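You operate a simulated robot arm through the tools that you are given. There is no shell and no other tool.

Carry out the task below with a simulated robot arm. There is one attempt and no reset: what you move stays moved.

JOB
Screw both standoffs into the test plate, tight.
Fine: brown standoff in the plate hole, grey standoff in the spare hole.

It is judged by the outcome, as a careful person would: the job done as asked, and still so three seconds after it is handed in. It fails if anything else is knocked over, pushed out of place, dropped, spilled or broken.

ROBOT AND FRAMES
A 7-joint arm with a two-finger gripper, fixed in place. Base frame: the origin is on the floor under the middle of its stand, x ahead of it, y to its left, z up; the work surface is at about z = 749. Readings come in mm, rad, newtons and seconds.
With the tool pointing down near the work surface it reaches from about 320 to 720 mm from the base axis. Its first joint turns from -1.152 to 1.152 rad. Payload 2.45 kg.
The tool frame sits at the grasp point between the pads (the TCP): z along the fingers, y along the line on which they close. The tips reach 26 mm beyond it. The gripper opens to 96 mm; its body begins 69 mm behind the TCP.
Orientation is that of the tool frame in the base frame, as a unit quaternion [w, x, y, z]. With the fingers straight down and closing along the base's y, the tool's x points along the base's -x, its y along +y and its z along -z.

CONTROLS
- The arm moves only by the tool move_arm. Its argument "motion" is text: rows parted by semicolons, each of 6 numbers parted by spaces: the shift along the base's x, y, z in units of 200 mm (1.0 is 200 mm), then the turn, a rotation vector about the base's x, y, z in units of 90 degrees (1.0 is 90 degrees). In form: tx ty tz wx wy wz; .... A call has 1 to 20 rows; each row is the pose to reach, as a shift and turn from the pose commanded when the call began. "grip" is the closure, from 0 (fully open) to 1 (shut), set as the call begins (left out, the last holds). A call with a number of a shift or a turn outside -1 to 1 is refused whole. A row lasts 0.2 s, in which the tool goes at most 50 mm and 0.15 rad; a call with a longer step from one row to the next is refused whole, and so is a gripper value outside its range. Where a pose cannot be reached the arm comes as near as it can. A force on the tool above 40 N (or 10 N above the force at the start of the call, whichever is more), or a blocked arm, ends the call early, and 0.2 s more pass. Each finger travels about 50 mm/s and halts on what it meets, pressing with about 26 N; the grip force reading is that of the motor and also rises with nothing between the fingers. The clock runs only during rows and for 0.2 s after the last one: add rows that repeat a pose to give the fingers time. It gives the time, the measured TCP pose, the force on the tool (base axes), the opening and the grip force at its end, in the units of the frame above (readings bear some noise), with the torque about the TCP (base axes, N m) and any sound that the robot's microphone picked up.
- Cameras (640 x 400 px; columns grow to the right, rows downward): "scene" is fixed at [148.8, -385.3, 1420.3]; the picture's right is [0.89, -0.46, 0.00], its down [-0.28, -0.54, -0.79] and it looks along [0.36, 0.70, -0.61] (base axes); focal length 325 px, centre (320, 200). "wrist" rides on the gripper at [82, 3, -98] in the tool frame; the picture's right is [-0.04, 1.00, 0.00], its down [-0.73, -0.03, -0.68] and it looks along [-0.68, -0.03, 0.73] (tool axes); focal length 256 px, centre (320, 200). There is no depth. A picture from a camera that has moved, and an enlarged one, comes with that camera's place and axes in the base frame and with its lens.
- snapshot(camera): a new picture of that camera. No time passes.
- enlarge(camera, box): a new picture of the part [left, top, right, bottom] of that camera's present view, enlarged. No time passes.
- sign_off(): hands the job in; it is judged then, once.

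Nothing tells you positions but the pictures and the camera data. Unless the task says otherwise, let go and move clear before handing in.

The tools are called after "Call:" as name(argument=value, ...) on one line, values as JSON. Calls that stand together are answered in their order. move_arm: Moves the arm, as the interface text tells. Its arguments: {"type":"object","properties":{"motion":{"type":"string"},"grip":{"type":"number"}},"required":["motion"]} The other tools are called the same way: snapshot (camera) takes a picture; enlarge (camera, box) takes an enlarged picture of a part of a camera's view; sign_off () hands the job in.

At the start:

```text
time_s: 0.0
ee_pos: [348.2, 199.5, 1044.1]
tcp_rot: [0.0, 0.0, 1.0, 0.0]
wrist_force: [-0.3, -0.5, 0.2]
moment: [-0.01, -0.02, -0.03]
finger_gap: 96.1
finger_force: 0.1
```

scene: 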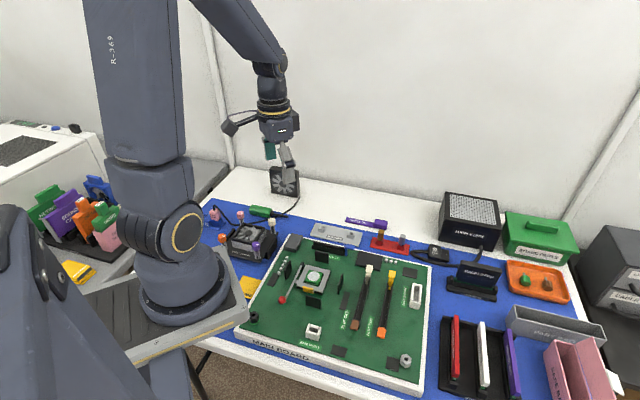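
wrist: 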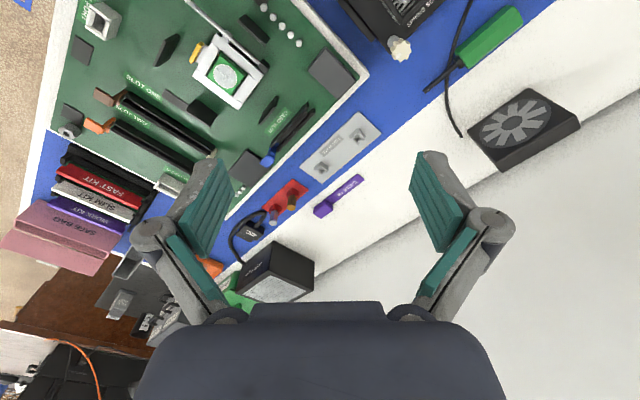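

I see a workbench with a green main board, a small grey plate near its back edge (probably the test plate), and a red holder with coloured pieces near it. I'll enlarge the views to read labels and find the standoffs.

Call:
enlarge(camera="scene", box=[290, 200, 450, 300])

Call:
enlarge(camera="wrist", box=[220, 90, 400, 260])

Call:
enlarge(camera="scene", box=[190, 160, 350, 260])

Call:
enlarge(camera="scene", box=[240, 240, 440, 390])

Call:
enlarge(camera="scene", box=[420, 180, 640, 400])

```text
4.00 times, centred on (370, 250) of scene
camera zoom: at [148.8, -385.3, 1420.3], right [0.89, -0.46, 0.0], down [-0.28, -0.54, -0.79], along [0.36, 0.7, -0.61], focal length 1299 px, centre (120, 0)
```

zoom: 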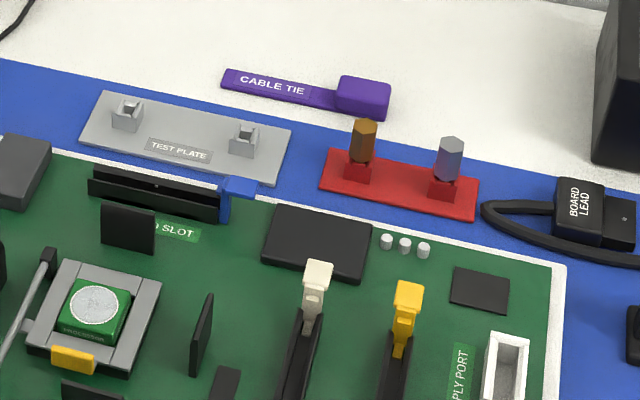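

```text
2.35 times, centred on (310, 175) of wrist
camera zoom: at [265.2, 204.3, 1142.6], right [0.04, 1.0, 0.0], down [0.73, -0.03, 0.68], along [0.68, -0.03, -0.73], focal length 602 px, centre (344, 259)
```

zoom: 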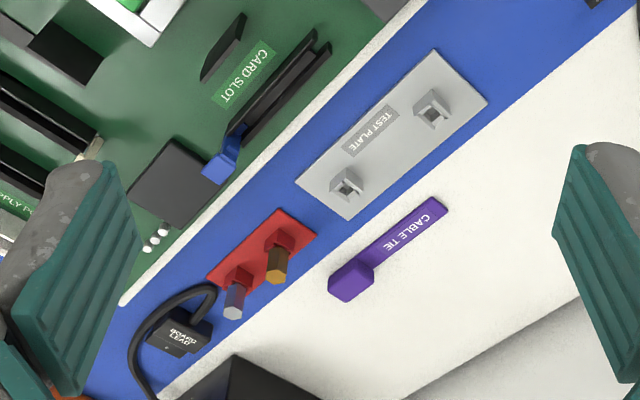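

```text
4.00 times, centred on (270, 210) of scene
camera zoom: at [148.8, -385.3, 1420.3], right [0.89, -0.46, 0.0], down [-0.28, -0.54, -0.79], along [0.36, 0.7, -0.61], focal length 1299 px, centre (520, 160)
```

zoom: 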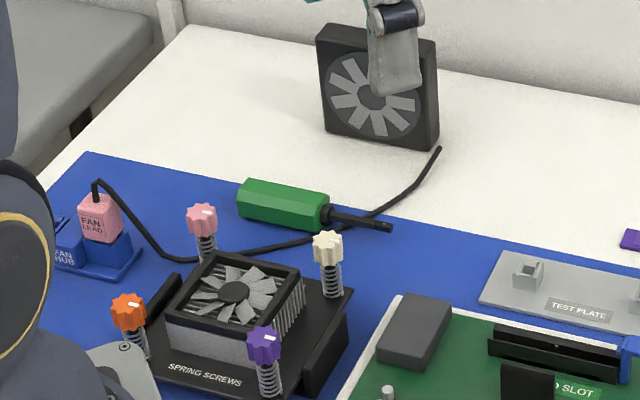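

```text
2.67 times, centred on (340, 315) of scene
camera zoom: at [148.8, -385.3, 1420.3], right [0.89, -0.46, 0.0], down [-0.28, -0.54, -0.79], along [0.36, 0.7, -0.61], focal length 866 px, centre (267, -107)
```

zoom: 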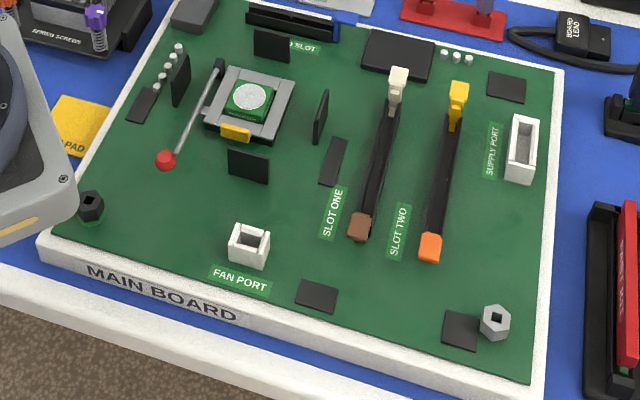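

```text
1.82 times, centred on (530, 290) of scene
camera zoom: at [148.8, -385.3, 1420.3], right [0.89, -0.46, 0.0], down [-0.28, -0.54, -0.79], along [0.36, 0.7, -0.61], focal length 591 px, centre (-62, 36)
```

zoom: 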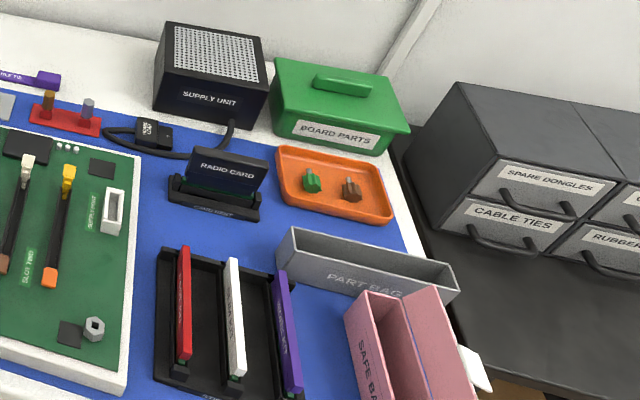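

The test plate has two raised bosses, and the brown and grey standoffs stand in a red rack beside it. I need to tell "plate hole" from "spare hole", so I'll zoom in more.

Call:
enlarge(camera="scene", box=[306, 215, 370, 255])

Call:
enlarge(camera="scene", box=[362, 222, 418, 257])

Call:
enlarge(camera="wrist", box=[295, 100, 391, 160])

Call:
enlarge(camera="wrist", box=[295, 140, 345, 185])

Call:
enlarge(camera="wrist", box=[250, 170, 320, 230])

```text
10.00 times, centred on (338, 235) of scene
camera zoom: at [148.8, -385.3, 1420.3], right [0.89, -0.46, 0.0], down [-0.28, -0.54, -0.79], along [0.36, 0.7, -0.61], focal length 3248 px, centre (140, -150)
```

zoom: 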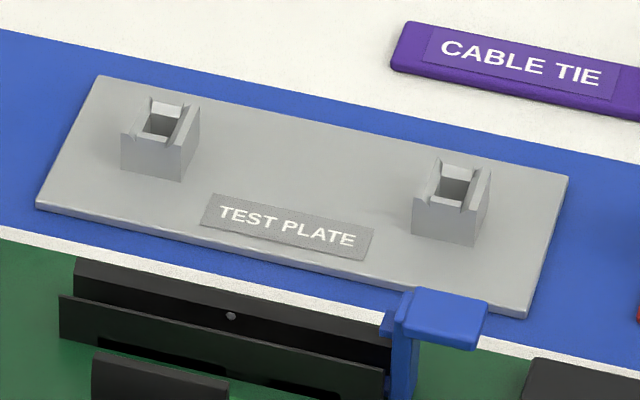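

```text
11.43 times, centred on (390, 240) of scene
camera zoom: at [148.8, -385.3, 1420.3], right [0.89, -0.46, 0.0], down [-0.28, -0.54, -0.79], along [0.36, 0.7, -0.61], focal length 3712 px, centre (-480, -251)
```

zoom: 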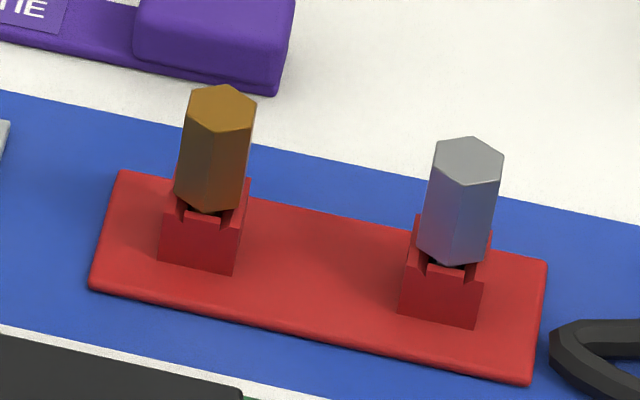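

```text
6.67 times, centred on (343, 130) of wrist
camera zoom: at [265.2, 204.3, 1142.6], right [0.04, 1.0, 0.0], down [0.73, -0.03, 0.68], along [0.68, -0.03, -0.73], focal length 1707 px, centre (167, 667)
```

zoom: 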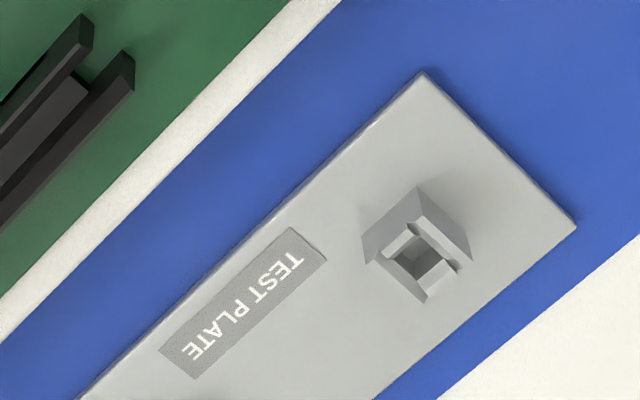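

```text
8.89 times, centred on (320, 162) of wrist
camera zoom: at [265.2, 204.3, 1142.6], right [0.04, 1.0, 0.0], down [0.73, -0.03, 0.68], along [0.68, -0.03, -0.73], focal length 2276 px, centre (320, 533)
```

zoom: 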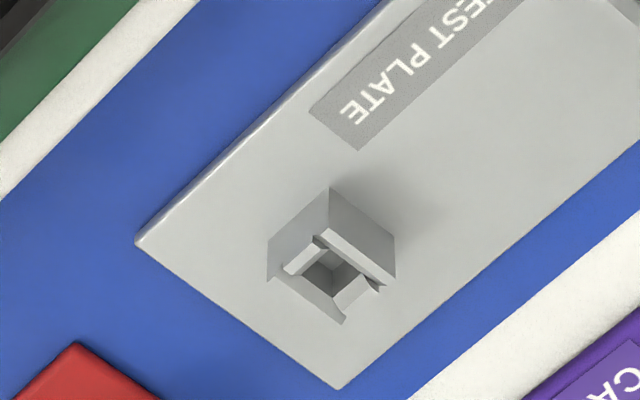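

```text
6.67 times, centred on (285, 200) of wrist
camera zoom: at [265.2, 204.3, 1142.6], right [0.04, 1.0, 0.0], down [0.73, -0.03, 0.68], along [0.68, -0.03, -0.73], focal length 1707 px, centre (553, 200)
```

zoom: 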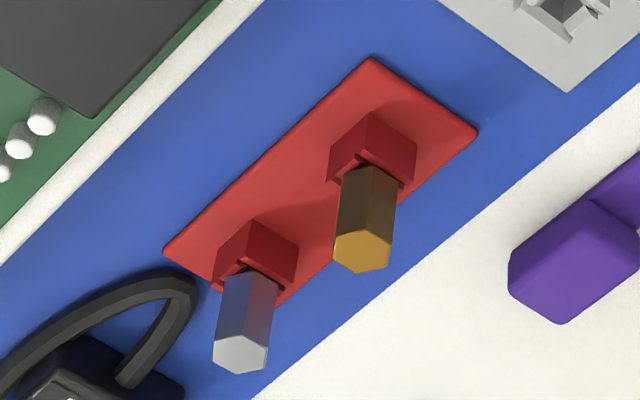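

No text is visible on the bosses from here. I'll check the rest of the scene for any labels mentioning "plate hole" or "spare hole" (main board corners, other items).

Call:
enlarge(camera="scene", box=[235, 295, 299, 335])

Call:
enlarge(camera="scene", box=[375, 340, 439, 380])

Call:
enlarge(camera="scene", box=[310, 222, 342, 242])

Call:
enlarge(camera="scene", box=[338, 226, 370, 246])

Call:
enlarge(camera="scene", box=[0, 120, 200, 300])

```text
10.00 times, centred on (267, 315) of scene
camera zoom: at [148.8, -385.3, 1420.3], right [0.89, -0.46, 0.0], down [-0.28, -0.54, -0.79], along [0.36, 0.7, -0.61], focal length 3248 px, centre (850, -950)
```

zoom: 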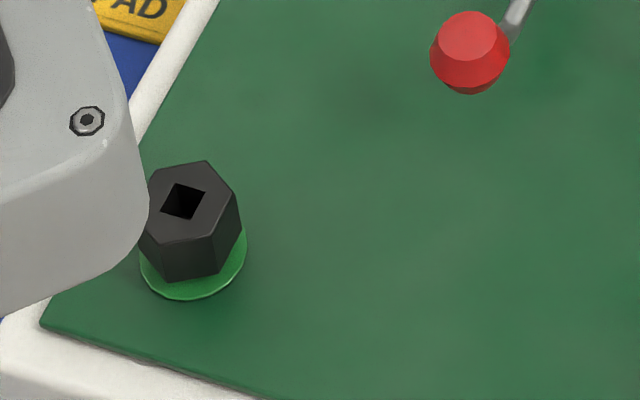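

```text
10.00 times, centred on (407, 360) of scene
camera zoom: at [148.8, -385.3, 1420.3], right [0.89, -0.46, 0.0], down [-0.28, -0.54, -0.79], along [0.36, 0.7, -0.61], focal length 3248 px, centre (-550, -1400)
```

zoom: 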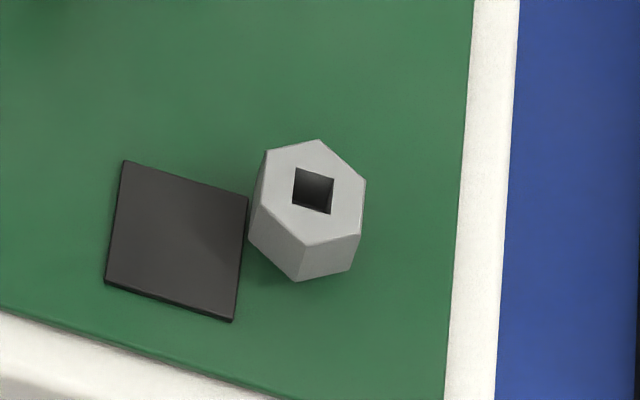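

```text
16.00 times, centred on (326, 232) of scene
camera zoom: at [148.8, -385.3, 1420.3], right [0.89, -0.46, 0.0], down [-0.28, -0.54, -0.79], along [0.36, 0.7, -0.61], focal length 5197 px, centre (224, -312)
```

zoom: 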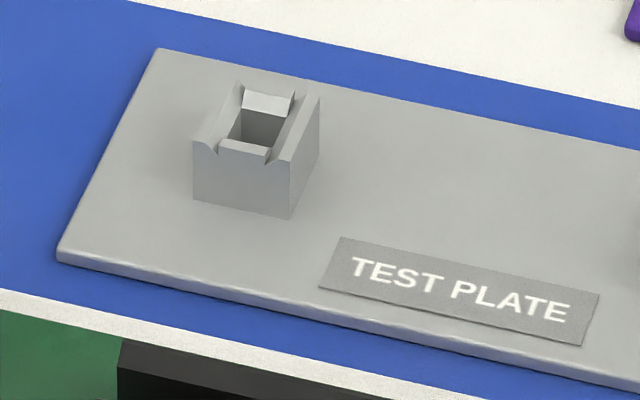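

```text
16.00 times, centred on (354, 236) of scene
camera zoom: at [148.8, -385.3, 1420.3], right [0.89, -0.46, 0.0], down [-0.28, -0.54, -0.79], along [0.36, 0.7, -0.61], focal length 5197 px, centre (-224, -376)
```

zoom: 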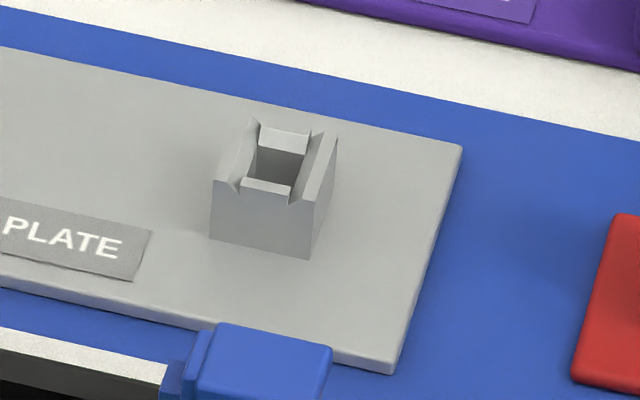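

```text
2.22 times, centred on (100, 210) of scene
camera zoom: at [148.8, -385.3, 1420.3], right [0.89, -0.46, 0.0], down [-0.28, -0.54, -0.79], along [0.36, 0.7, -0.61], focal length 722 px, centre (809, 178)
```

zoom: 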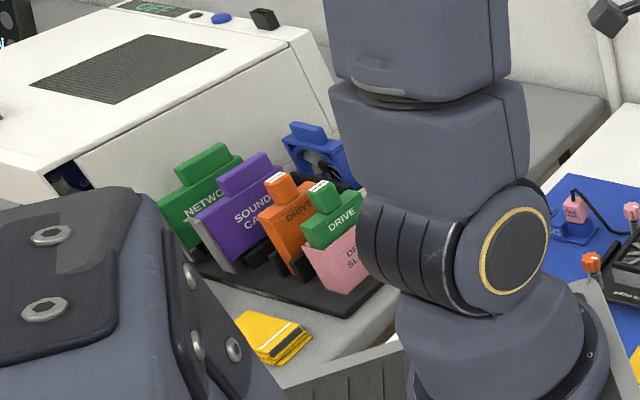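

Neither boss is labelled from these angles. I'll move the hand nearer, above the plate, and look closely with the wrist camera.

Call:
move_arm(motion="0.115 0.02 -0.12 0 0 0; 0.23 0.04 -0.235 0 0 0; 0.345 0.06 -0.35 0 0 0; 0.459 0.0775 -0.47 0 0 0; 0.459 0.0775 -0.47 0 0 0", grip=0)

Call:
snapshot(camera="wrist")

Call:
snapshot(camera="scene")

```text
time_s: 1.2
ee_pos: [440.7, 217.3, 949.6]
tcp_rot: [0.0, 0.0, 1.0, -0.001]
wrist_force: [-0.1, 0.0, 0.8]
moment: [-0.01, 0.0, 0.02]
finger_gap: 95.9
finger_force: 0.1
```

```text
taken
camera wrist: at [357.6, 220.4, 1048.4], right [0.04, 1.0, 0.0], down [0.73, -0.03, 0.68], along [0.68, -0.03, -0.73], focal length 256 px, centre (320, 200)
```

wrist: 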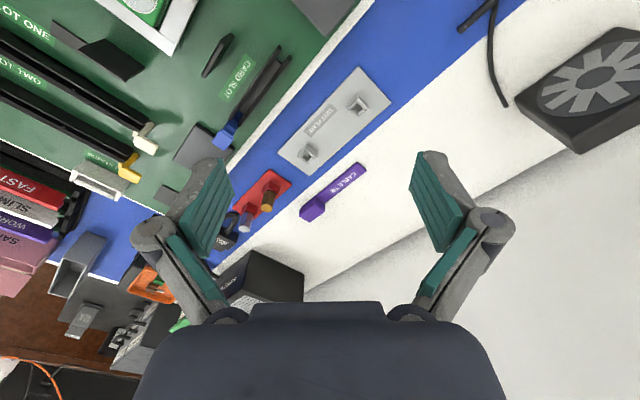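

```text
taken
```

scene: 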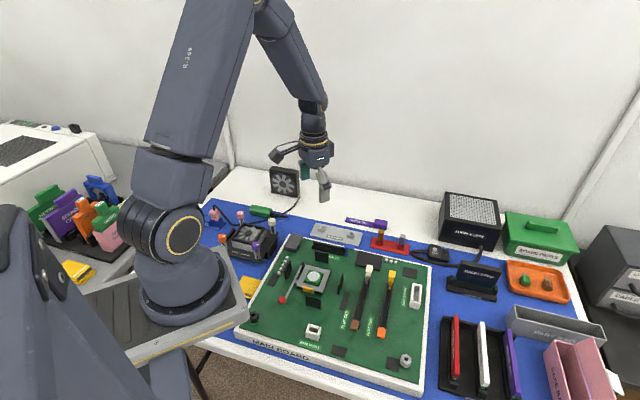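

The plate is ahead and below the hand. Enlarging for accurate boss positions and any marking.

Call:
enlarge(camera="wrist", box=[270, 60, 398, 180])

Call:
enlarge(camera="wrist", box=[335, 80, 383, 125])

Call:
enlarge(camera="wrist", box=[285, 130, 333, 175])

Call:
enlarge(camera="wrist", box=[230, 160, 310, 235])

```text
3.33 times, centred on (334, 120) of wrist
camera zoom: at [357.6, 220.4, 1048.4], right [0.04, 1.0, 0.0], down [0.73, -0.03, 0.68], along [0.68, -0.03, -0.73], focal length 853 px, centre (273, 467)
```

zoom: 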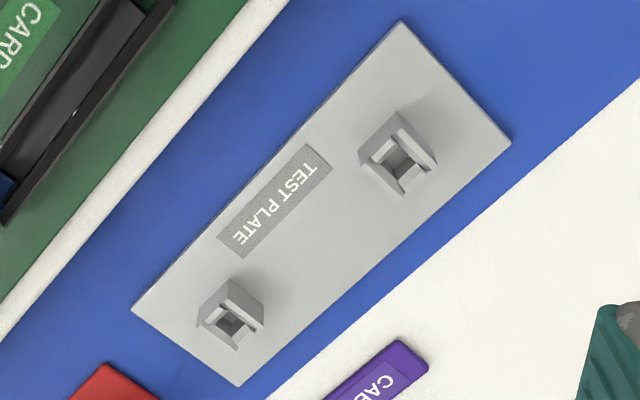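

```text
8.89 times, centred on (359, 102) of wrist
camera zoom: at [357.6, 220.4, 1048.4], right [0.04, 1.0, 0.0], down [0.73, -0.03, 0.68], along [0.68, -0.03, -0.73], focal length 2276 px, centre (-27, 1067)
```

zoom: 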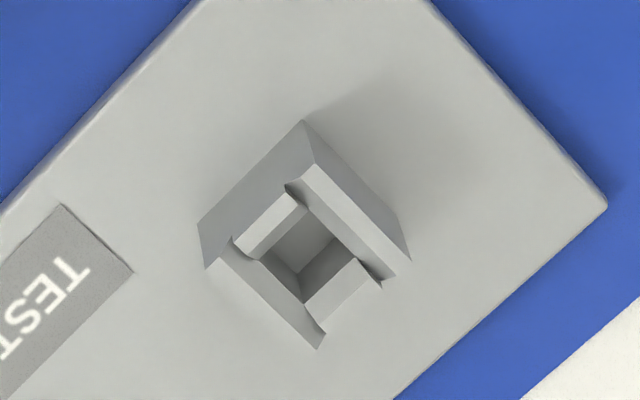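

```text
8.89 times, centred on (309, 152) of wrist
camera zoom: at [357.6, 220.4, 1048.4], right [0.04, 1.0, 0.0], down [0.73, -0.03, 0.68], along [0.68, -0.03, -0.73], focal length 2276 px, centre (418, 622)
```

zoom: 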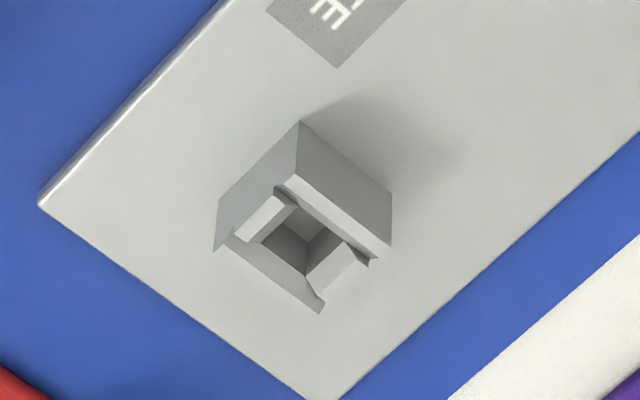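

```text
5.33 times, centred on (270, 198) of wrist
camera zoom: at [357.6, 220.4, 1048.4], right [0.04, 1.0, 0.0], down [0.73, -0.03, 0.68], along [0.68, -0.03, -0.73], focal length 1365 px, centre (587, 213)
```

zoom: 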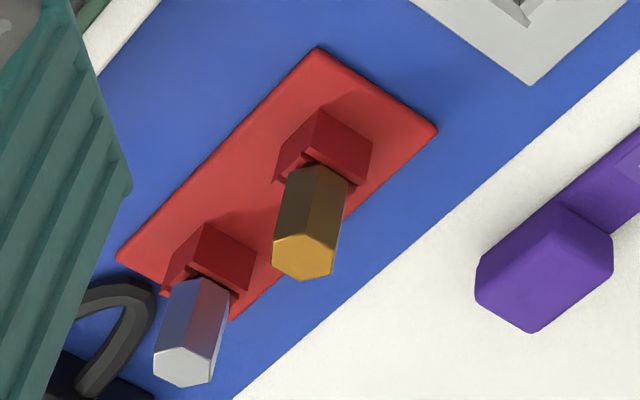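

Both bosses look identical (tops near z≈769, at about (481,259) and (543,197)); the standoffs' tops are near z≈787 at about (612,134) brown and (657,91) grey. I'll turn the wrist to look at the far faces of the bosses for any marking, which also tests how far the wrist turns.

Call:
move_arm(motion="0.03 0 0 0 0 0.09; 0.06 0 0 0 0 0.18; 0.09 0 0 0 0 0.27; 0.12 0 0 0 0 0.36; 0.15 0 0 0 0 0.45; 0.18 0 0 0 0 0.54; 0.21 0 0 0 0 0.63; 0.24 0 0 0 0 0.72; 0.27 0 0 0 0 0.81; 0.3 0 0 0 0 0.9; 0.33 0 0 0 0 0.99; 0.35 0.05 0 0 0 0.99")

Call:
snapshot(camera="wrist")

```text
time_s: 3.8
ee_pos: [508.7, 225.8, 951.7]
tcp_rot: [0.0, -0.702, 0.712, 0.0]
wrist_force: [-0.3, -0.2, 0.0]
moment: [-0.02, 0.01, -0.03]
finger_gap: 96.1
finger_force: 0.2
```

```text
taken
camera wrist: at [504.3, 144.9, 1048.9], right [-1.0, 0.05, 0.0], down [0.04, 0.73, 0.68], along [0.04, 0.68, -0.73], focal length 256 px, centre (320, 200)
```

wrist: 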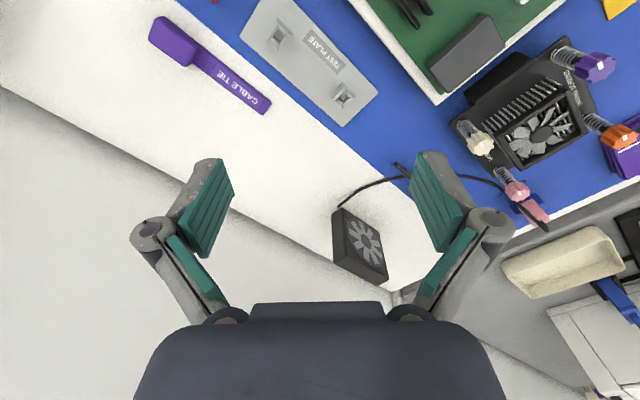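

The wrist turned +90° freely. Turning another 90° to see from the far side.

Call:
move_arm(motion="0 0 0 0 0 0.09; 0 0 0 0 0 0.18; 0 0 0 0 0 0.27; 0 0 0 0 0 0.36; 0 0 0 0 0 0.45; 0 0 0 0 0 0.54; 0 0 0 0 0 0.63; 0 0 0 0 0 0.72; 0 0 0 0 0 0.81; 0 0 0 0 0 0.9; 0 0 0 0 0 0.99; 0 0 0 0 0 0.99")

Call:
snapshot(camera="wrist")

```text
time_s: 6.4
ee_pos: [509.3, 225.6, 950.2]
tcp_rot: [0.001, 1.0, -0.015, 0.0]
wrist_force: [0.6, 0.1, 0.7]
moment: [0.0, -0.01, 0.0]
finger_gap: 95.9
finger_force: 0.0
```

```text
taken
camera wrist: at [589.9, 221.0, 1048.6], right [-0.07, -1.0, 0.0], down [-0.73, 0.05, 0.68], along [-0.68, 0.05, -0.73], focal length 256 px, centre (320, 200)
```

wrist: 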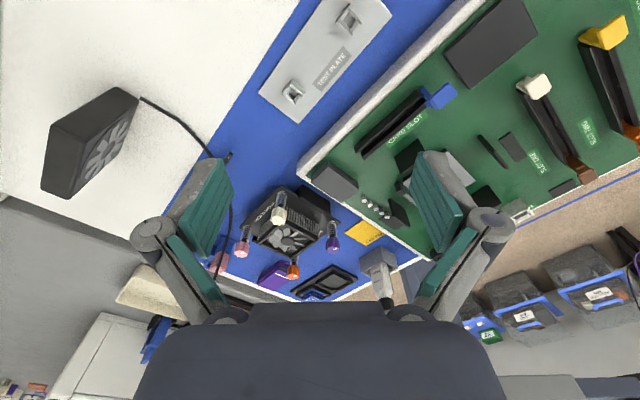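

The +180° turn was reached. Zooming on the bosses from this far side.

Call:
enlarge(camera="wrist", box=[255, 0, 395, 130])

Call:
enlarge(camera="wrist", box=[325, 0, 373, 40])

Call:
enlarge(camera="wrist", box=[270, 72, 318, 112])

```text
3.08 times, centred on (325, 65) of wrist
camera zoom: at [589.9, 221.0, 1048.6], right [-0.07, -1.0, 0.0], down [-0.73, 0.05, 0.68], along [-0.68, 0.05, -0.73], focal length 788 px, centre (305, 615)
```

zoom: 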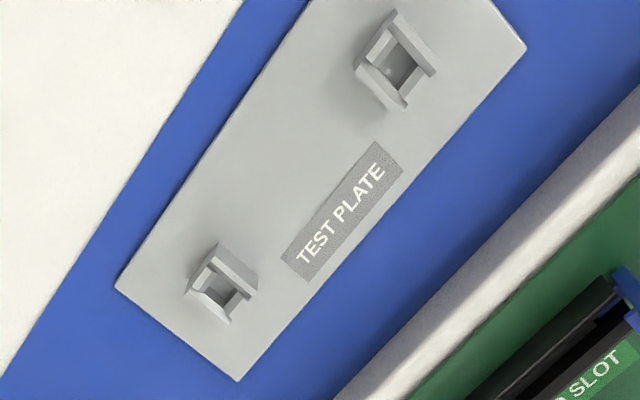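

```text
10.00 times, centred on (349, 20) of wrist
camera zoom: at [589.9, 221.0, 1048.6], right [-0.07, -1.0, 0.0], down [-0.73, 0.05, 0.68], along [-0.68, 0.05, -0.73], focal length 2560 px, centre (30, 2000)
```

zoom: 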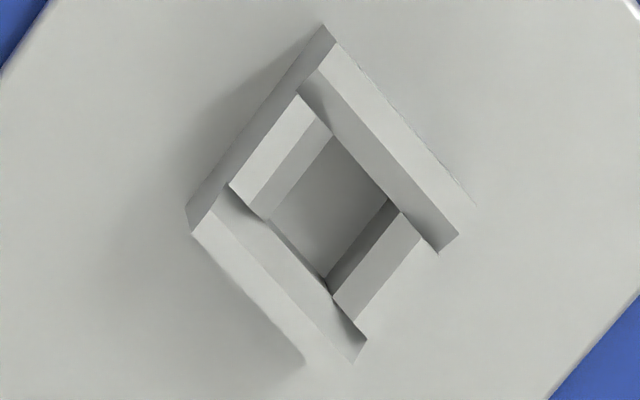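

```text
10.00 times, centred on (294, 92) of wrist
camera zoom: at [589.9, 221.0, 1048.6], right [-0.07, -1.0, 0.0], down [-0.73, 0.05, 0.68], along [-0.68, 0.05, -0.73], focal length 2560 px, centre (580, 1280)
```

zoom: 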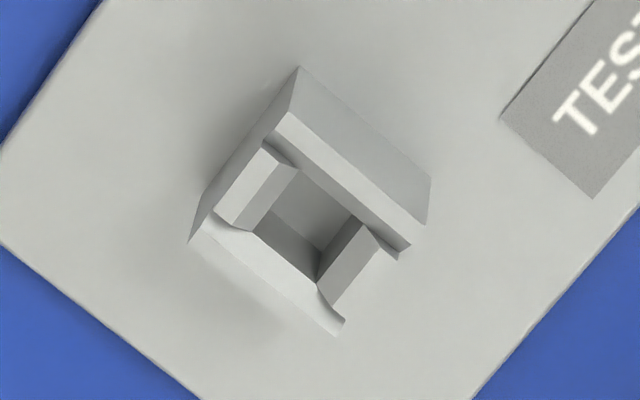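

No markings anywhere on the plate distinguish the holes. I'll take them in reading order, as the standoffs are arranged in the rack: plate hole = left boss (481,259), spare hole = right boss (543,197). Next I'll move over to look closely at the standoffs.

Call:
move_arm(motion="0.016 -0.073 -0.023 0 0 -0.09; 0.032 -0.145 -0.045 0 0 -0.18; 0.05 -0.218 -0.068 0 0 -0.27; 0.065 -0.29 -0.09 0 0 -0.36; 0.08 -0.364 -0.114 0 0 -0.45; 0.1 -0.436 -0.136 0 0 -0.54; 0.115 -0.51 -0.16 0 0 -0.63; 0.13 -0.58 -0.18 0 0 -0.72; 0.147 -0.655 -0.205 0 0 -0.81; 0.164 -0.727 -0.227 0 0 -0.9; 0.18 -0.8 -0.25 0 0 -0.99; 0.18 -0.8 -0.25 0 0 -1.0")

Call:
move_arm(motion="0 0 0 0 0 -0.09; 0 0 0 0 0 -0.18; 0 0 0 0 0 -0.27; 0 0 0 0 0 -0.36; 0 0 0 0 0 -0.45; 0 0 0 0 0 -0.48; 0 0 0 0 0 -0.48")

Call:
snapshot(camera="wrist")

Call:
snapshot(camera="scene")

```text
time_s: 9.0
ee_pos: [545.2, 65.7, 900.0]
tcp_rot: [0.0, -0.695, 0.719, 0.0]
wrist_force: [0.5, 0.2, -0.5]
moment: [0.02, 0.03, 0.05]
finger_gap: 96.1
finger_force: 0.1
```

```text
time_s: 10.6
ee_pos: [546.3, 66.0, 899.6]
tcp_rot: [0.0, -0.382, 0.924, 0.0]
wrist_force: [-0.3, 0.5, -0.5]
moment: [0.02, 0.03, 0.0]
finger_gap: 96.2
finger_force: 0.1
```

```text
taken
camera wrist: at [484.4, 11.3, 998.6], right [-0.68, 0.74, 0.0], down [0.54, 0.5, 0.68], along [0.5, 0.46, -0.73], focal length 256 px, centre (320, 200)
```

wrist: 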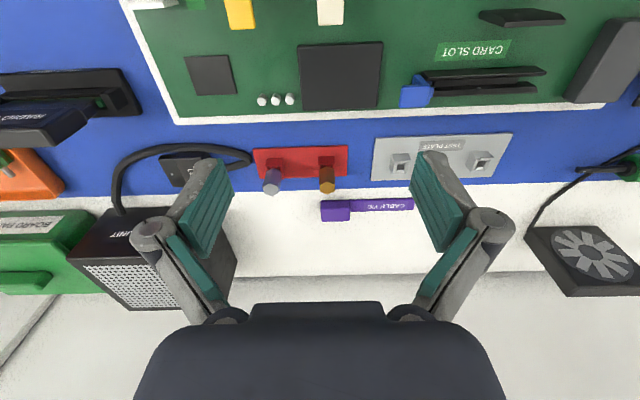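

```text
taken
```

scene: 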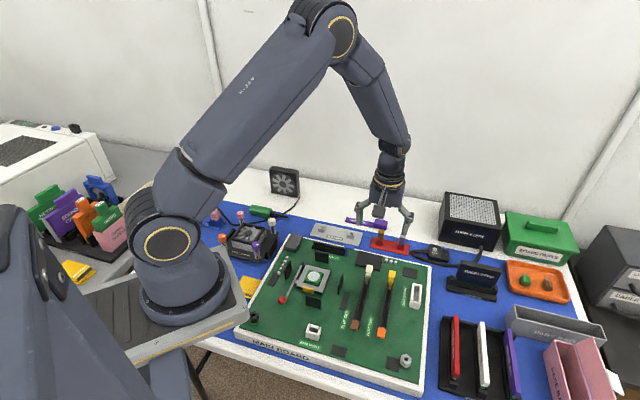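

The view is now square to the rack and plate. Zooming in on the standoffs' hexes.

Call:
enlarge(camera="wrist", box=[245, 140, 357, 210])

Call:
enlarge(camera="wrist", box=[307, 150, 347, 200])

Call:
enlarge(camera="wrist", box=[252, 150, 292, 200])

Call:
enlarge(camera="wrist", box=[365, 125, 525, 225])

```text
5.71 times, centred on (301, 175) of wrist
camera zoom: at [484.4, 11.3, 998.6], right [-0.68, 0.74, 0.0], down [0.54, 0.5, 0.68], along [0.5, 0.46, -0.73], focal length 1463 px, centre (429, 343)
```

zoom: 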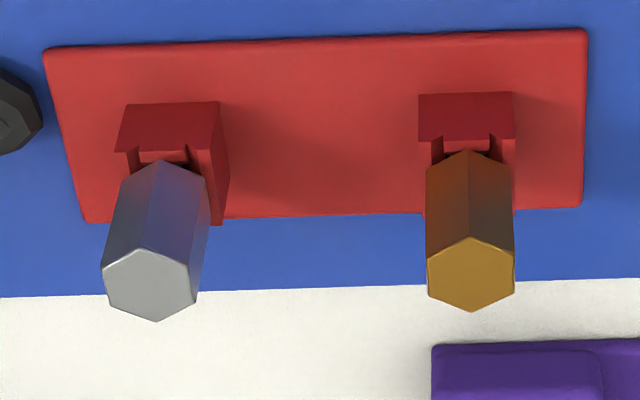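

```text
8.00 times, centred on (327, 175) of wrist
camera zoom: at [484.4, 11.3, 998.6], right [-0.68, 0.74, 0.0], down [0.54, 0.5, 0.68], along [0.5, 0.46, -0.73], focal length 2048 px, centre (264, 400)
```

zoom: 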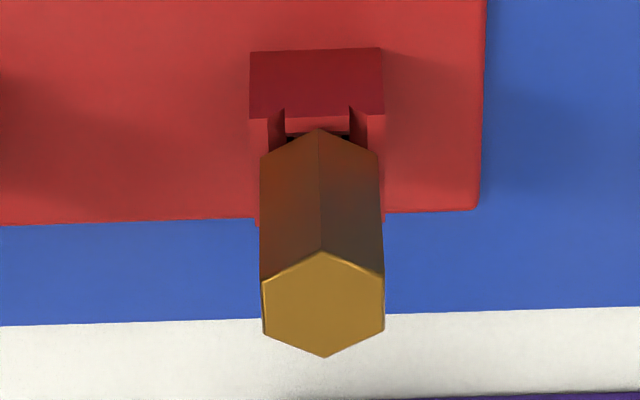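

```text
8.00 times, centred on (272, 175) of wrist
camera zoom: at [484.4, 11.3, 998.6], right [-0.68, 0.74, 0.0], down [0.54, 0.5, 0.68], along [0.5, 0.46, -0.73], focal length 2048 px, centre (704, 400)
```

zoom: 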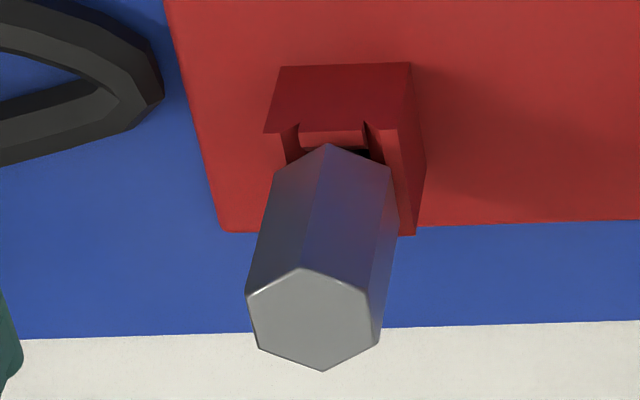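

```text
4.00 times, centred on (445, 175) of wrist
camera zoom: at [484.4, 11.3, 998.6], right [-0.68, 0.74, 0.0], down [0.54, 0.5, 0.68], along [0.5, 0.46, -0.73], focal length 1024 px, centre (-180, 300)
```

zoom: 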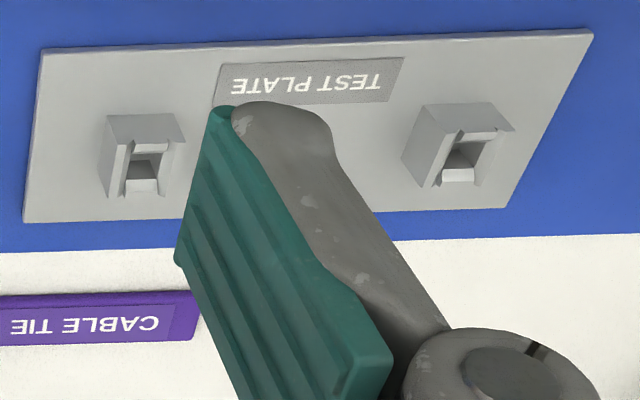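

Both hexes have flats facing along the rack, so at yaw 45° the fingers close on flats. I take the brown one at (606,134), top z≈795, block top ≈768. I'll partly close the fingers and move above it.

Call:
move_arm(motion="0.1 0.11 0 0 0 0; 0.2 0.225 0 0 0 0; 0.3 0.342 -0.05 0 0 0; 0.3 0.342 -0.15 0 0 0; 0.3 0.342 -0.25 0 0 0; 0.3 0.342 -0.25 0 0 0", grip=0.6)

Call:
snapshot(camera="wrist")

Call:
enlarge(camera="scene", box=[340, 180, 440, 260])

```text
time_s: 12.0
ee_pos: [604.3, 134.0, 850.5]
tcp_rot: [0.0, -0.383, 0.924, 0.001]
wrist_force: [0.6, -0.3, -0.7]
moment: [0.01, 0.02, 0.01]
finger_gap: 38.6
finger_force: 0.0
```

```text
taken
camera wrist: at [544.3, 79.3, 948.6], right [-0.68, 0.73, 0.0], down [0.54, 0.5, 0.68], along [0.5, 0.46, -0.73], focal length 256 px, centre (320, 200)
```

wrist: 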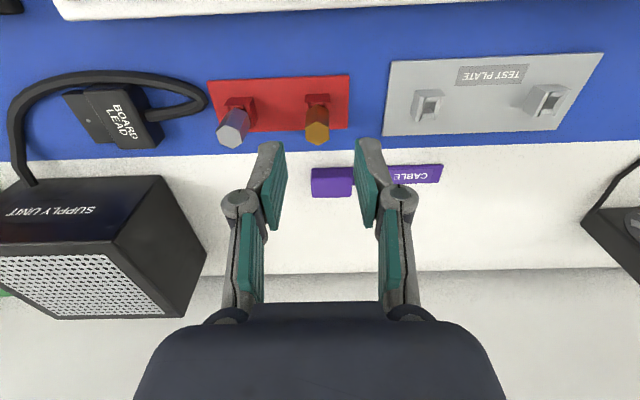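

```text
5.00 times, centred on (390, 220) of scene
camera zoom: at [148.8, -385.3, 1420.3], right [0.89, -0.46, 0.0], down [-0.28, -0.54, -0.79], along [0.36, 0.7, -0.61], focal length 1624 px, centre (-30, 100)
```

zoom: 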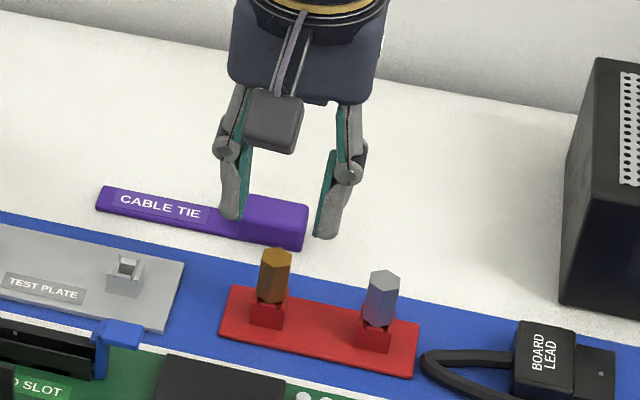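

The arm is above the brown standoff; I'll double-check its centre with an enlarged wrist view before descending.

Call:
enlarge(camera="wrist", box=[285, 85, 349, 155])

Call:
enlarge(camera="wrist", box=[375, 45, 615, 145])

```text
5.71 times, centred on (317, 120) of wrist
camera zoom: at [544.3, 79.3, 948.6], right [-0.68, 0.73, 0.0], down [0.54, 0.5, 0.68], along [0.5, 0.46, -0.73], focal length 1463 px, centre (337, 657)
```

zoom: 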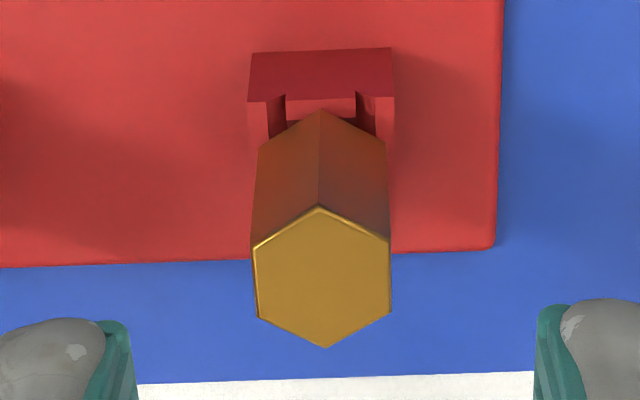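

```text
2.67 times, centred on (495, 95) of wrist
camera zoom: at [544.3, 79.3, 948.6], right [-0.68, 0.73, 0.0], down [0.54, 0.5, 0.68], along [0.5, 0.46, -0.73], focal length 683 px, centre (-147, 480)
```

zoom: 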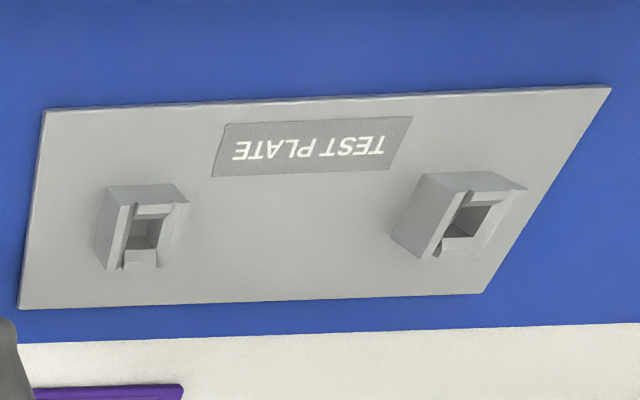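

Brown top centre confirmed near (606.5,134.5). I'll measure the two bosses in this same view so the rack-to-hole displacement is consistent.

Call:
enlarge(camera="wrist", box=[405, 75, 453, 135])

Call:
enlarge(camera="wrist", box=[515, 75, 579, 135])

Call:
enlarge(camera="wrist", box=[200, 85, 264, 155])

```text
6.67 times, centred on (429, 105) of wrist
camera zoom: at [544.3, 79.3, 948.6], right [-0.68, 0.73, 0.0], down [0.54, 0.5, 0.68], along [0.5, 0.46, -0.73], focal length 1707 px, centre (-407, 833)
```

zoom: 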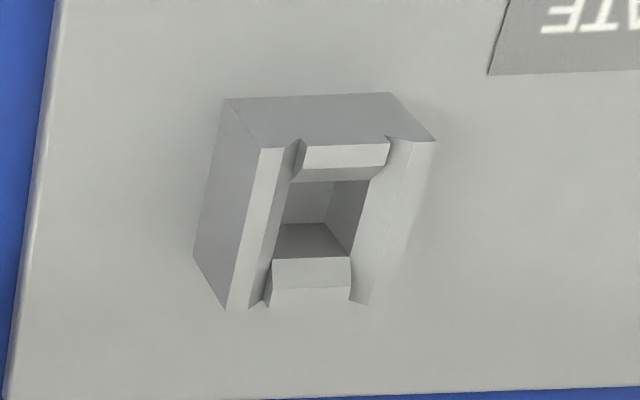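

```text
6.67 times, centred on (547, 105) of wrist
camera zoom: at [544.3, 79.3, 948.6], right [-0.68, 0.73, 0.0], down [0.54, 0.5, 0.68], along [0.5, 0.46, -0.73], focal length 1707 px, centre (-1193, 833)
```

zoom: 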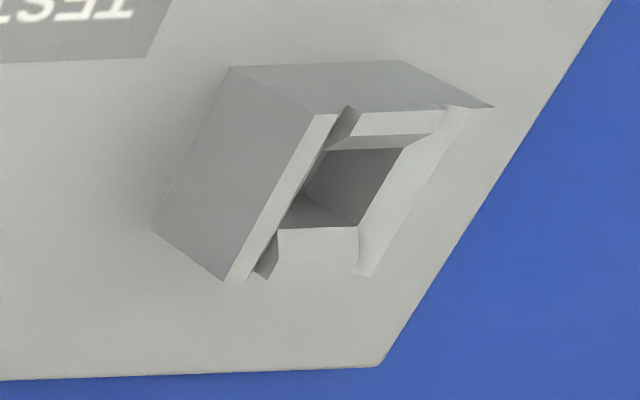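

```text
5.71 times, centred on (232, 120) of wrist
camera zoom: at [544.3, 79.3, 948.6], right [-0.68, 0.73, 0.0], down [0.54, 0.5, 0.68], along [0.5, 0.46, -0.73], focal length 1463 px, centre (823, 657)
```

zoom: 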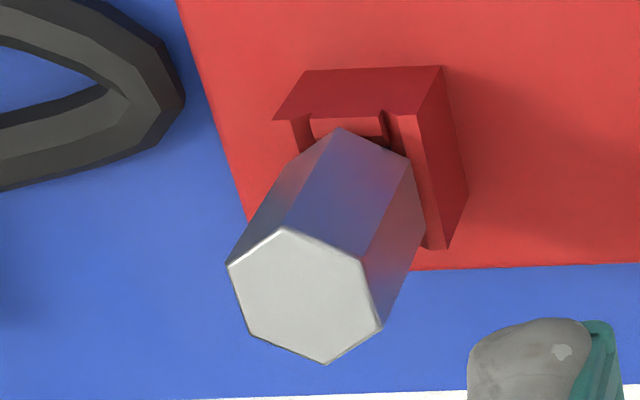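

Cross-checking views puts the brown top at about (607.4,135.2,793). I'll pause in place to gauge the reading noise before descending.

Call:
move_arm(motion="0 0 0 0 0 0")

Call:
move_arm(motion="0 0 0 0 0 0")

Call:
enlarge(camera="wrist", box=[285, 85, 349, 155])

```text
time_s: 12.4
ee_pos: [605.0, 134.2, 850.3]
tcp_rot: [0.0, -0.383, 0.924, 0.001]
wrist_force: [0.8, -0.4, -0.6]
moment: [-0.03, -0.01, 0.02]
finger_gap: 38.4
finger_force: 0.1
```

```text
time_s: 12.8
ee_pos: [604.7, 134.2, 850.9]
tcp_rot: [0.0, -0.382, 0.924, 0.001]
wrist_force: [-0.1, -0.5, -0.7]
moment: [-0.02, 0.02, -0.01]
finger_gap: 38.5
finger_force: 0.0
```

```text
5.71 times, centred on (317, 120) of wrist
camera zoom: at [544.1, 79.3, 948.8], right [-0.68, 0.73, 0.0], down [0.54, 0.5, 0.68], along [0.5, 0.46, -0.73], focal length 1463 px, centre (337, 657)
```

zoom: 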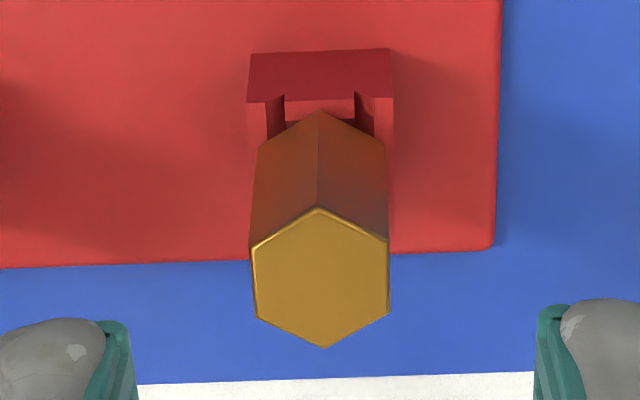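

The image says the brown standoff's axis is about 2.9 mm further in +x than the tool axis. I'll correct that and descend partway, then check.

Call:
move_arm(motion="0.0145 0 0 0 0 0; 0.0145 0 -0.07 0 0 0; 0.0145 0 -0.14 0 0 0; 0.0145 0 -0.19 0 0 0; 0.0145 0 -0.19 0 0 0")

Call:
snapshot(camera="wrist")

Call:
enlarge(camera="scene", box=[350, 200, 430, 260])

```text
time_s: 14.0
ee_pos: [607.3, 133.5, 811.7]
tcp_rot: [0.0, -0.382, 0.924, 0.001]
wrist_force: [0.6, -0.6, 0.8]
moment: [0.01, -0.01, 0.0]
finger_gap: 38.3
finger_force: 0.0
```

```text
taken
camera wrist: at [547.1, 79.6, 910.8], right [-0.68, 0.73, 0.0], down [0.54, 0.5, 0.68], along [0.5, 0.46, -0.73], focal length 256 px, centre (320, 200)
```

wrist: 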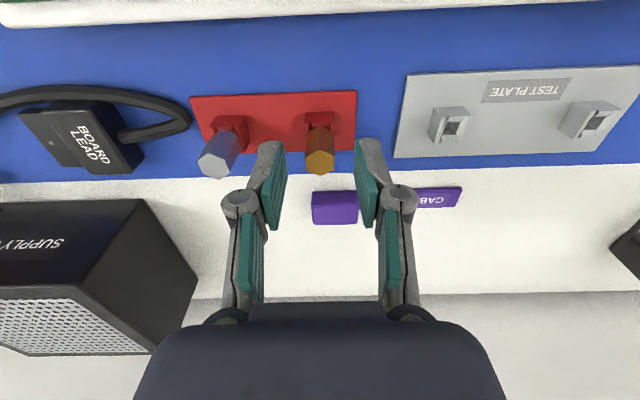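

```text
6.67 times, centred on (390, 230) of scene
camera zoom: at [148.8, -385.3, 1420.3], right [0.89, -0.46, 0.0], down [-0.28, -0.54, -0.79], along [0.36, 0.7, -0.61], focal length 2165 px, centre (-147, 0)
```

zoom: 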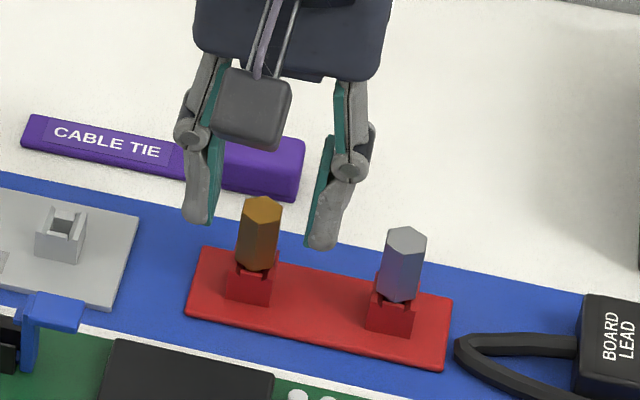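

Alignment looks good: the brown standoff stands between the fingers. One enlarged check of the tips relative to the hex before the final descent.

Call:
enlarge(camera="wrist", box=[260, 105, 380, 185])

Call:
enlarge(camera="scene", box=[370, 215, 418, 255])

```text
5.00 times, centred on (320, 145) of wrist
camera zoom: at [547.1, 79.6, 910.8], right [-0.68, 0.73, 0.0], down [0.54, 0.5, 0.68], along [0.5, 0.46, -0.73], focal length 1280 px, centre (320, 475)
```

zoom: 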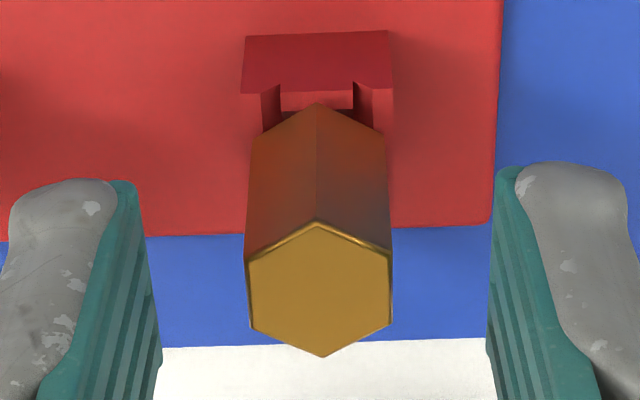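

```text
10.00 times, centred on (394, 235) of scene
camera zoom: at [148.8, -385.3, 1420.3], right [0.89, -0.46, 0.0], down [-0.28, -0.54, -0.79], along [0.36, 0.7, -0.61], focal length 3248 px, centre (-420, -150)
```

zoom: 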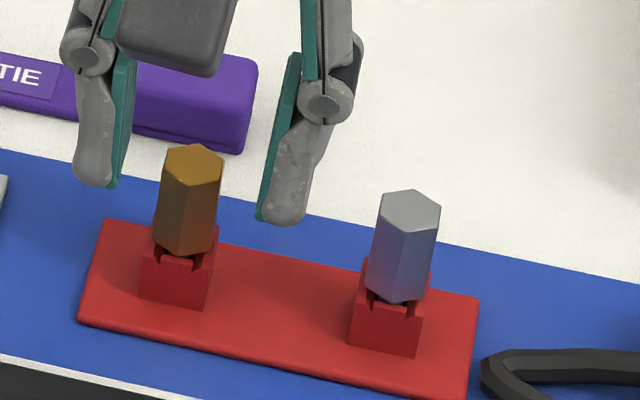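

Well centred laterally. Descending the last 13 mm and then closing.

Call:
move_arm(motion="0 0 -0.03 0 0 0; 0 0 -0.065 0 0 0; 0 0 -0.065 0 0 0")

Call:
enlarge(camera="scene", box=[370, 215, 418, 255])

Call:
enlarge(camera="wrist", box=[260, 105, 380, 185])

```text
time_s: 14.8
ee_pos: [608.2, 133.6, 798.3]
tcp_rot: [0.0, -0.382, 0.924, 0.0]
wrist_force: [-0.2, 0.2, 0.0]
moment: [0.0, -0.01, -0.02]
finger_gap: 38.3
finger_force: 0.0
```

```text
10.00 times, centred on (394, 235) of scene
camera zoom: at [148.8, -385.3, 1420.3], right [0.89, -0.46, 0.0], down [-0.28, -0.54, -0.79], along [0.36, 0.7, -0.61], focal length 3248 px, centre (-420, -150)
```

zoom: 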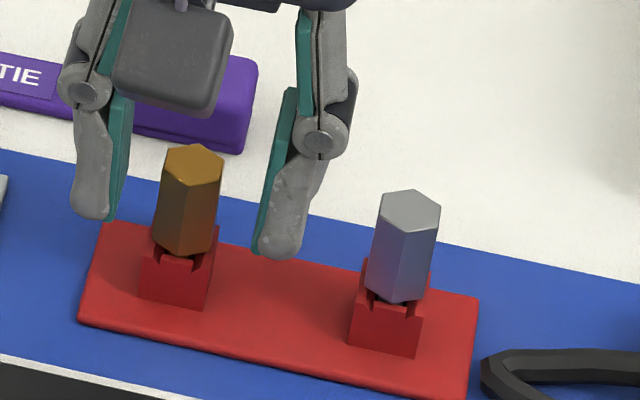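

```text
5.00 times, centred on (320, 145) of wrist
camera zoom: at [547.7, 79.4, 897.7], right [-0.68, 0.73, 0.0], down [0.54, 0.5, 0.68], along [0.5, 0.46, -0.73], focal length 1280 px, centre (320, 475)
```

zoom: 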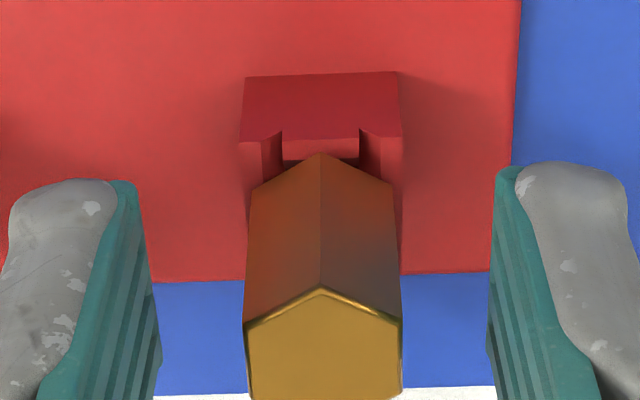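

Fingers straddle the hex with tips just above the red block. Closing now.

Call:
move_arm(motion="0 0 0 0 0 0; 0 0 0 0 0 0; 0 0 0 0 0 0; 0 0 0 0 0 0; 0 0 0 0 0 0", grip=1.0)

Call:
enlarge(camera="wrist", box=[260, 105, 380, 185])

Call:
enlarge(camera="scene", box=[370, 215, 418, 255])

```text
time_s: 16.0
ee_pos: [608.4, 133.9, 799.7]
tcp_rot: [0.0, -0.383, 0.924, -0.001]
wrist_force: [0.4, -0.9, -0.2]
moment: [0.01, 0.0, -0.02]
finger_gap: 15.2
finger_force: 26.5
```

```text
5.00 times, centred on (320, 145) of wrist
camera zoom: at [547.6, 79.4, 897.7], right [-0.68, 0.73, 0.0], down [0.54, 0.5, 0.68], along [0.5, 0.46, -0.73], focal length 1280 px, centre (320, 475)
```

zoom: 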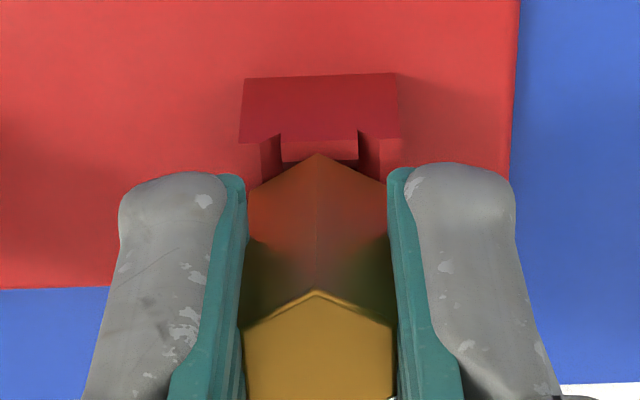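

```text
10.00 times, centred on (394, 235) of scene
camera zoom: at [148.8, -385.3, 1420.3], right [0.89, -0.46, 0.0], down [-0.28, -0.54, -0.79], along [0.36, 0.7, -0.61], focal length 3248 px, centre (-420, -150)
```

zoom: 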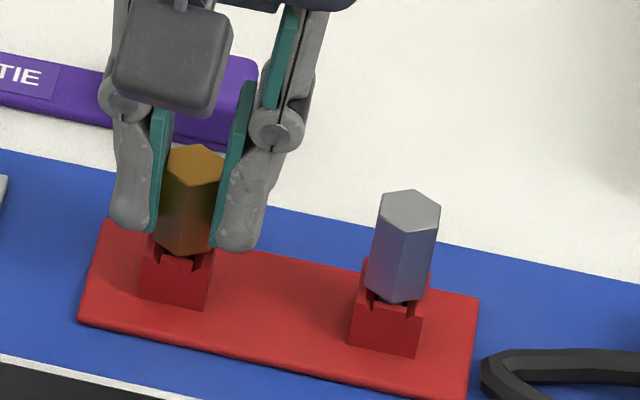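

Gripped (15.2 mm between pads). I'll lift 4 mm gently to see whether it simply pulls out or is threaded in the rack.

Call:
move_arm(motion="0 0 0.01 0 0 0; 0 0 0.02 0 0 0; 0 0 0.02 0 0 0")

Call:
enlarge(camera="scene", box=[370, 215, 418, 255])

```text
time_s: 16.8
ee_pos: [607.9, 134.6, 803.3]
tcp_rot: [0.0, -0.383, 0.924, 0.0]
wrist_force: [-0.3, -0.4, 0.2]
moment: [0.02, 0.01, -0.02]
finger_gap: 15.1
finger_force: 25.8
```

```text
10.00 times, centred on (394, 235) of scene
camera zoom: at [148.8, -385.3, 1420.3], right [0.89, -0.46, 0.0], down [-0.28, -0.54, -0.79], along [0.36, 0.7, -0.61], focal length 3248 px, centre (-420, -150)
```

zoom: 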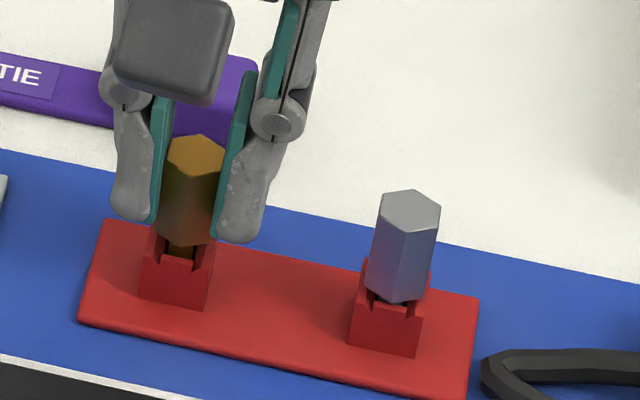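

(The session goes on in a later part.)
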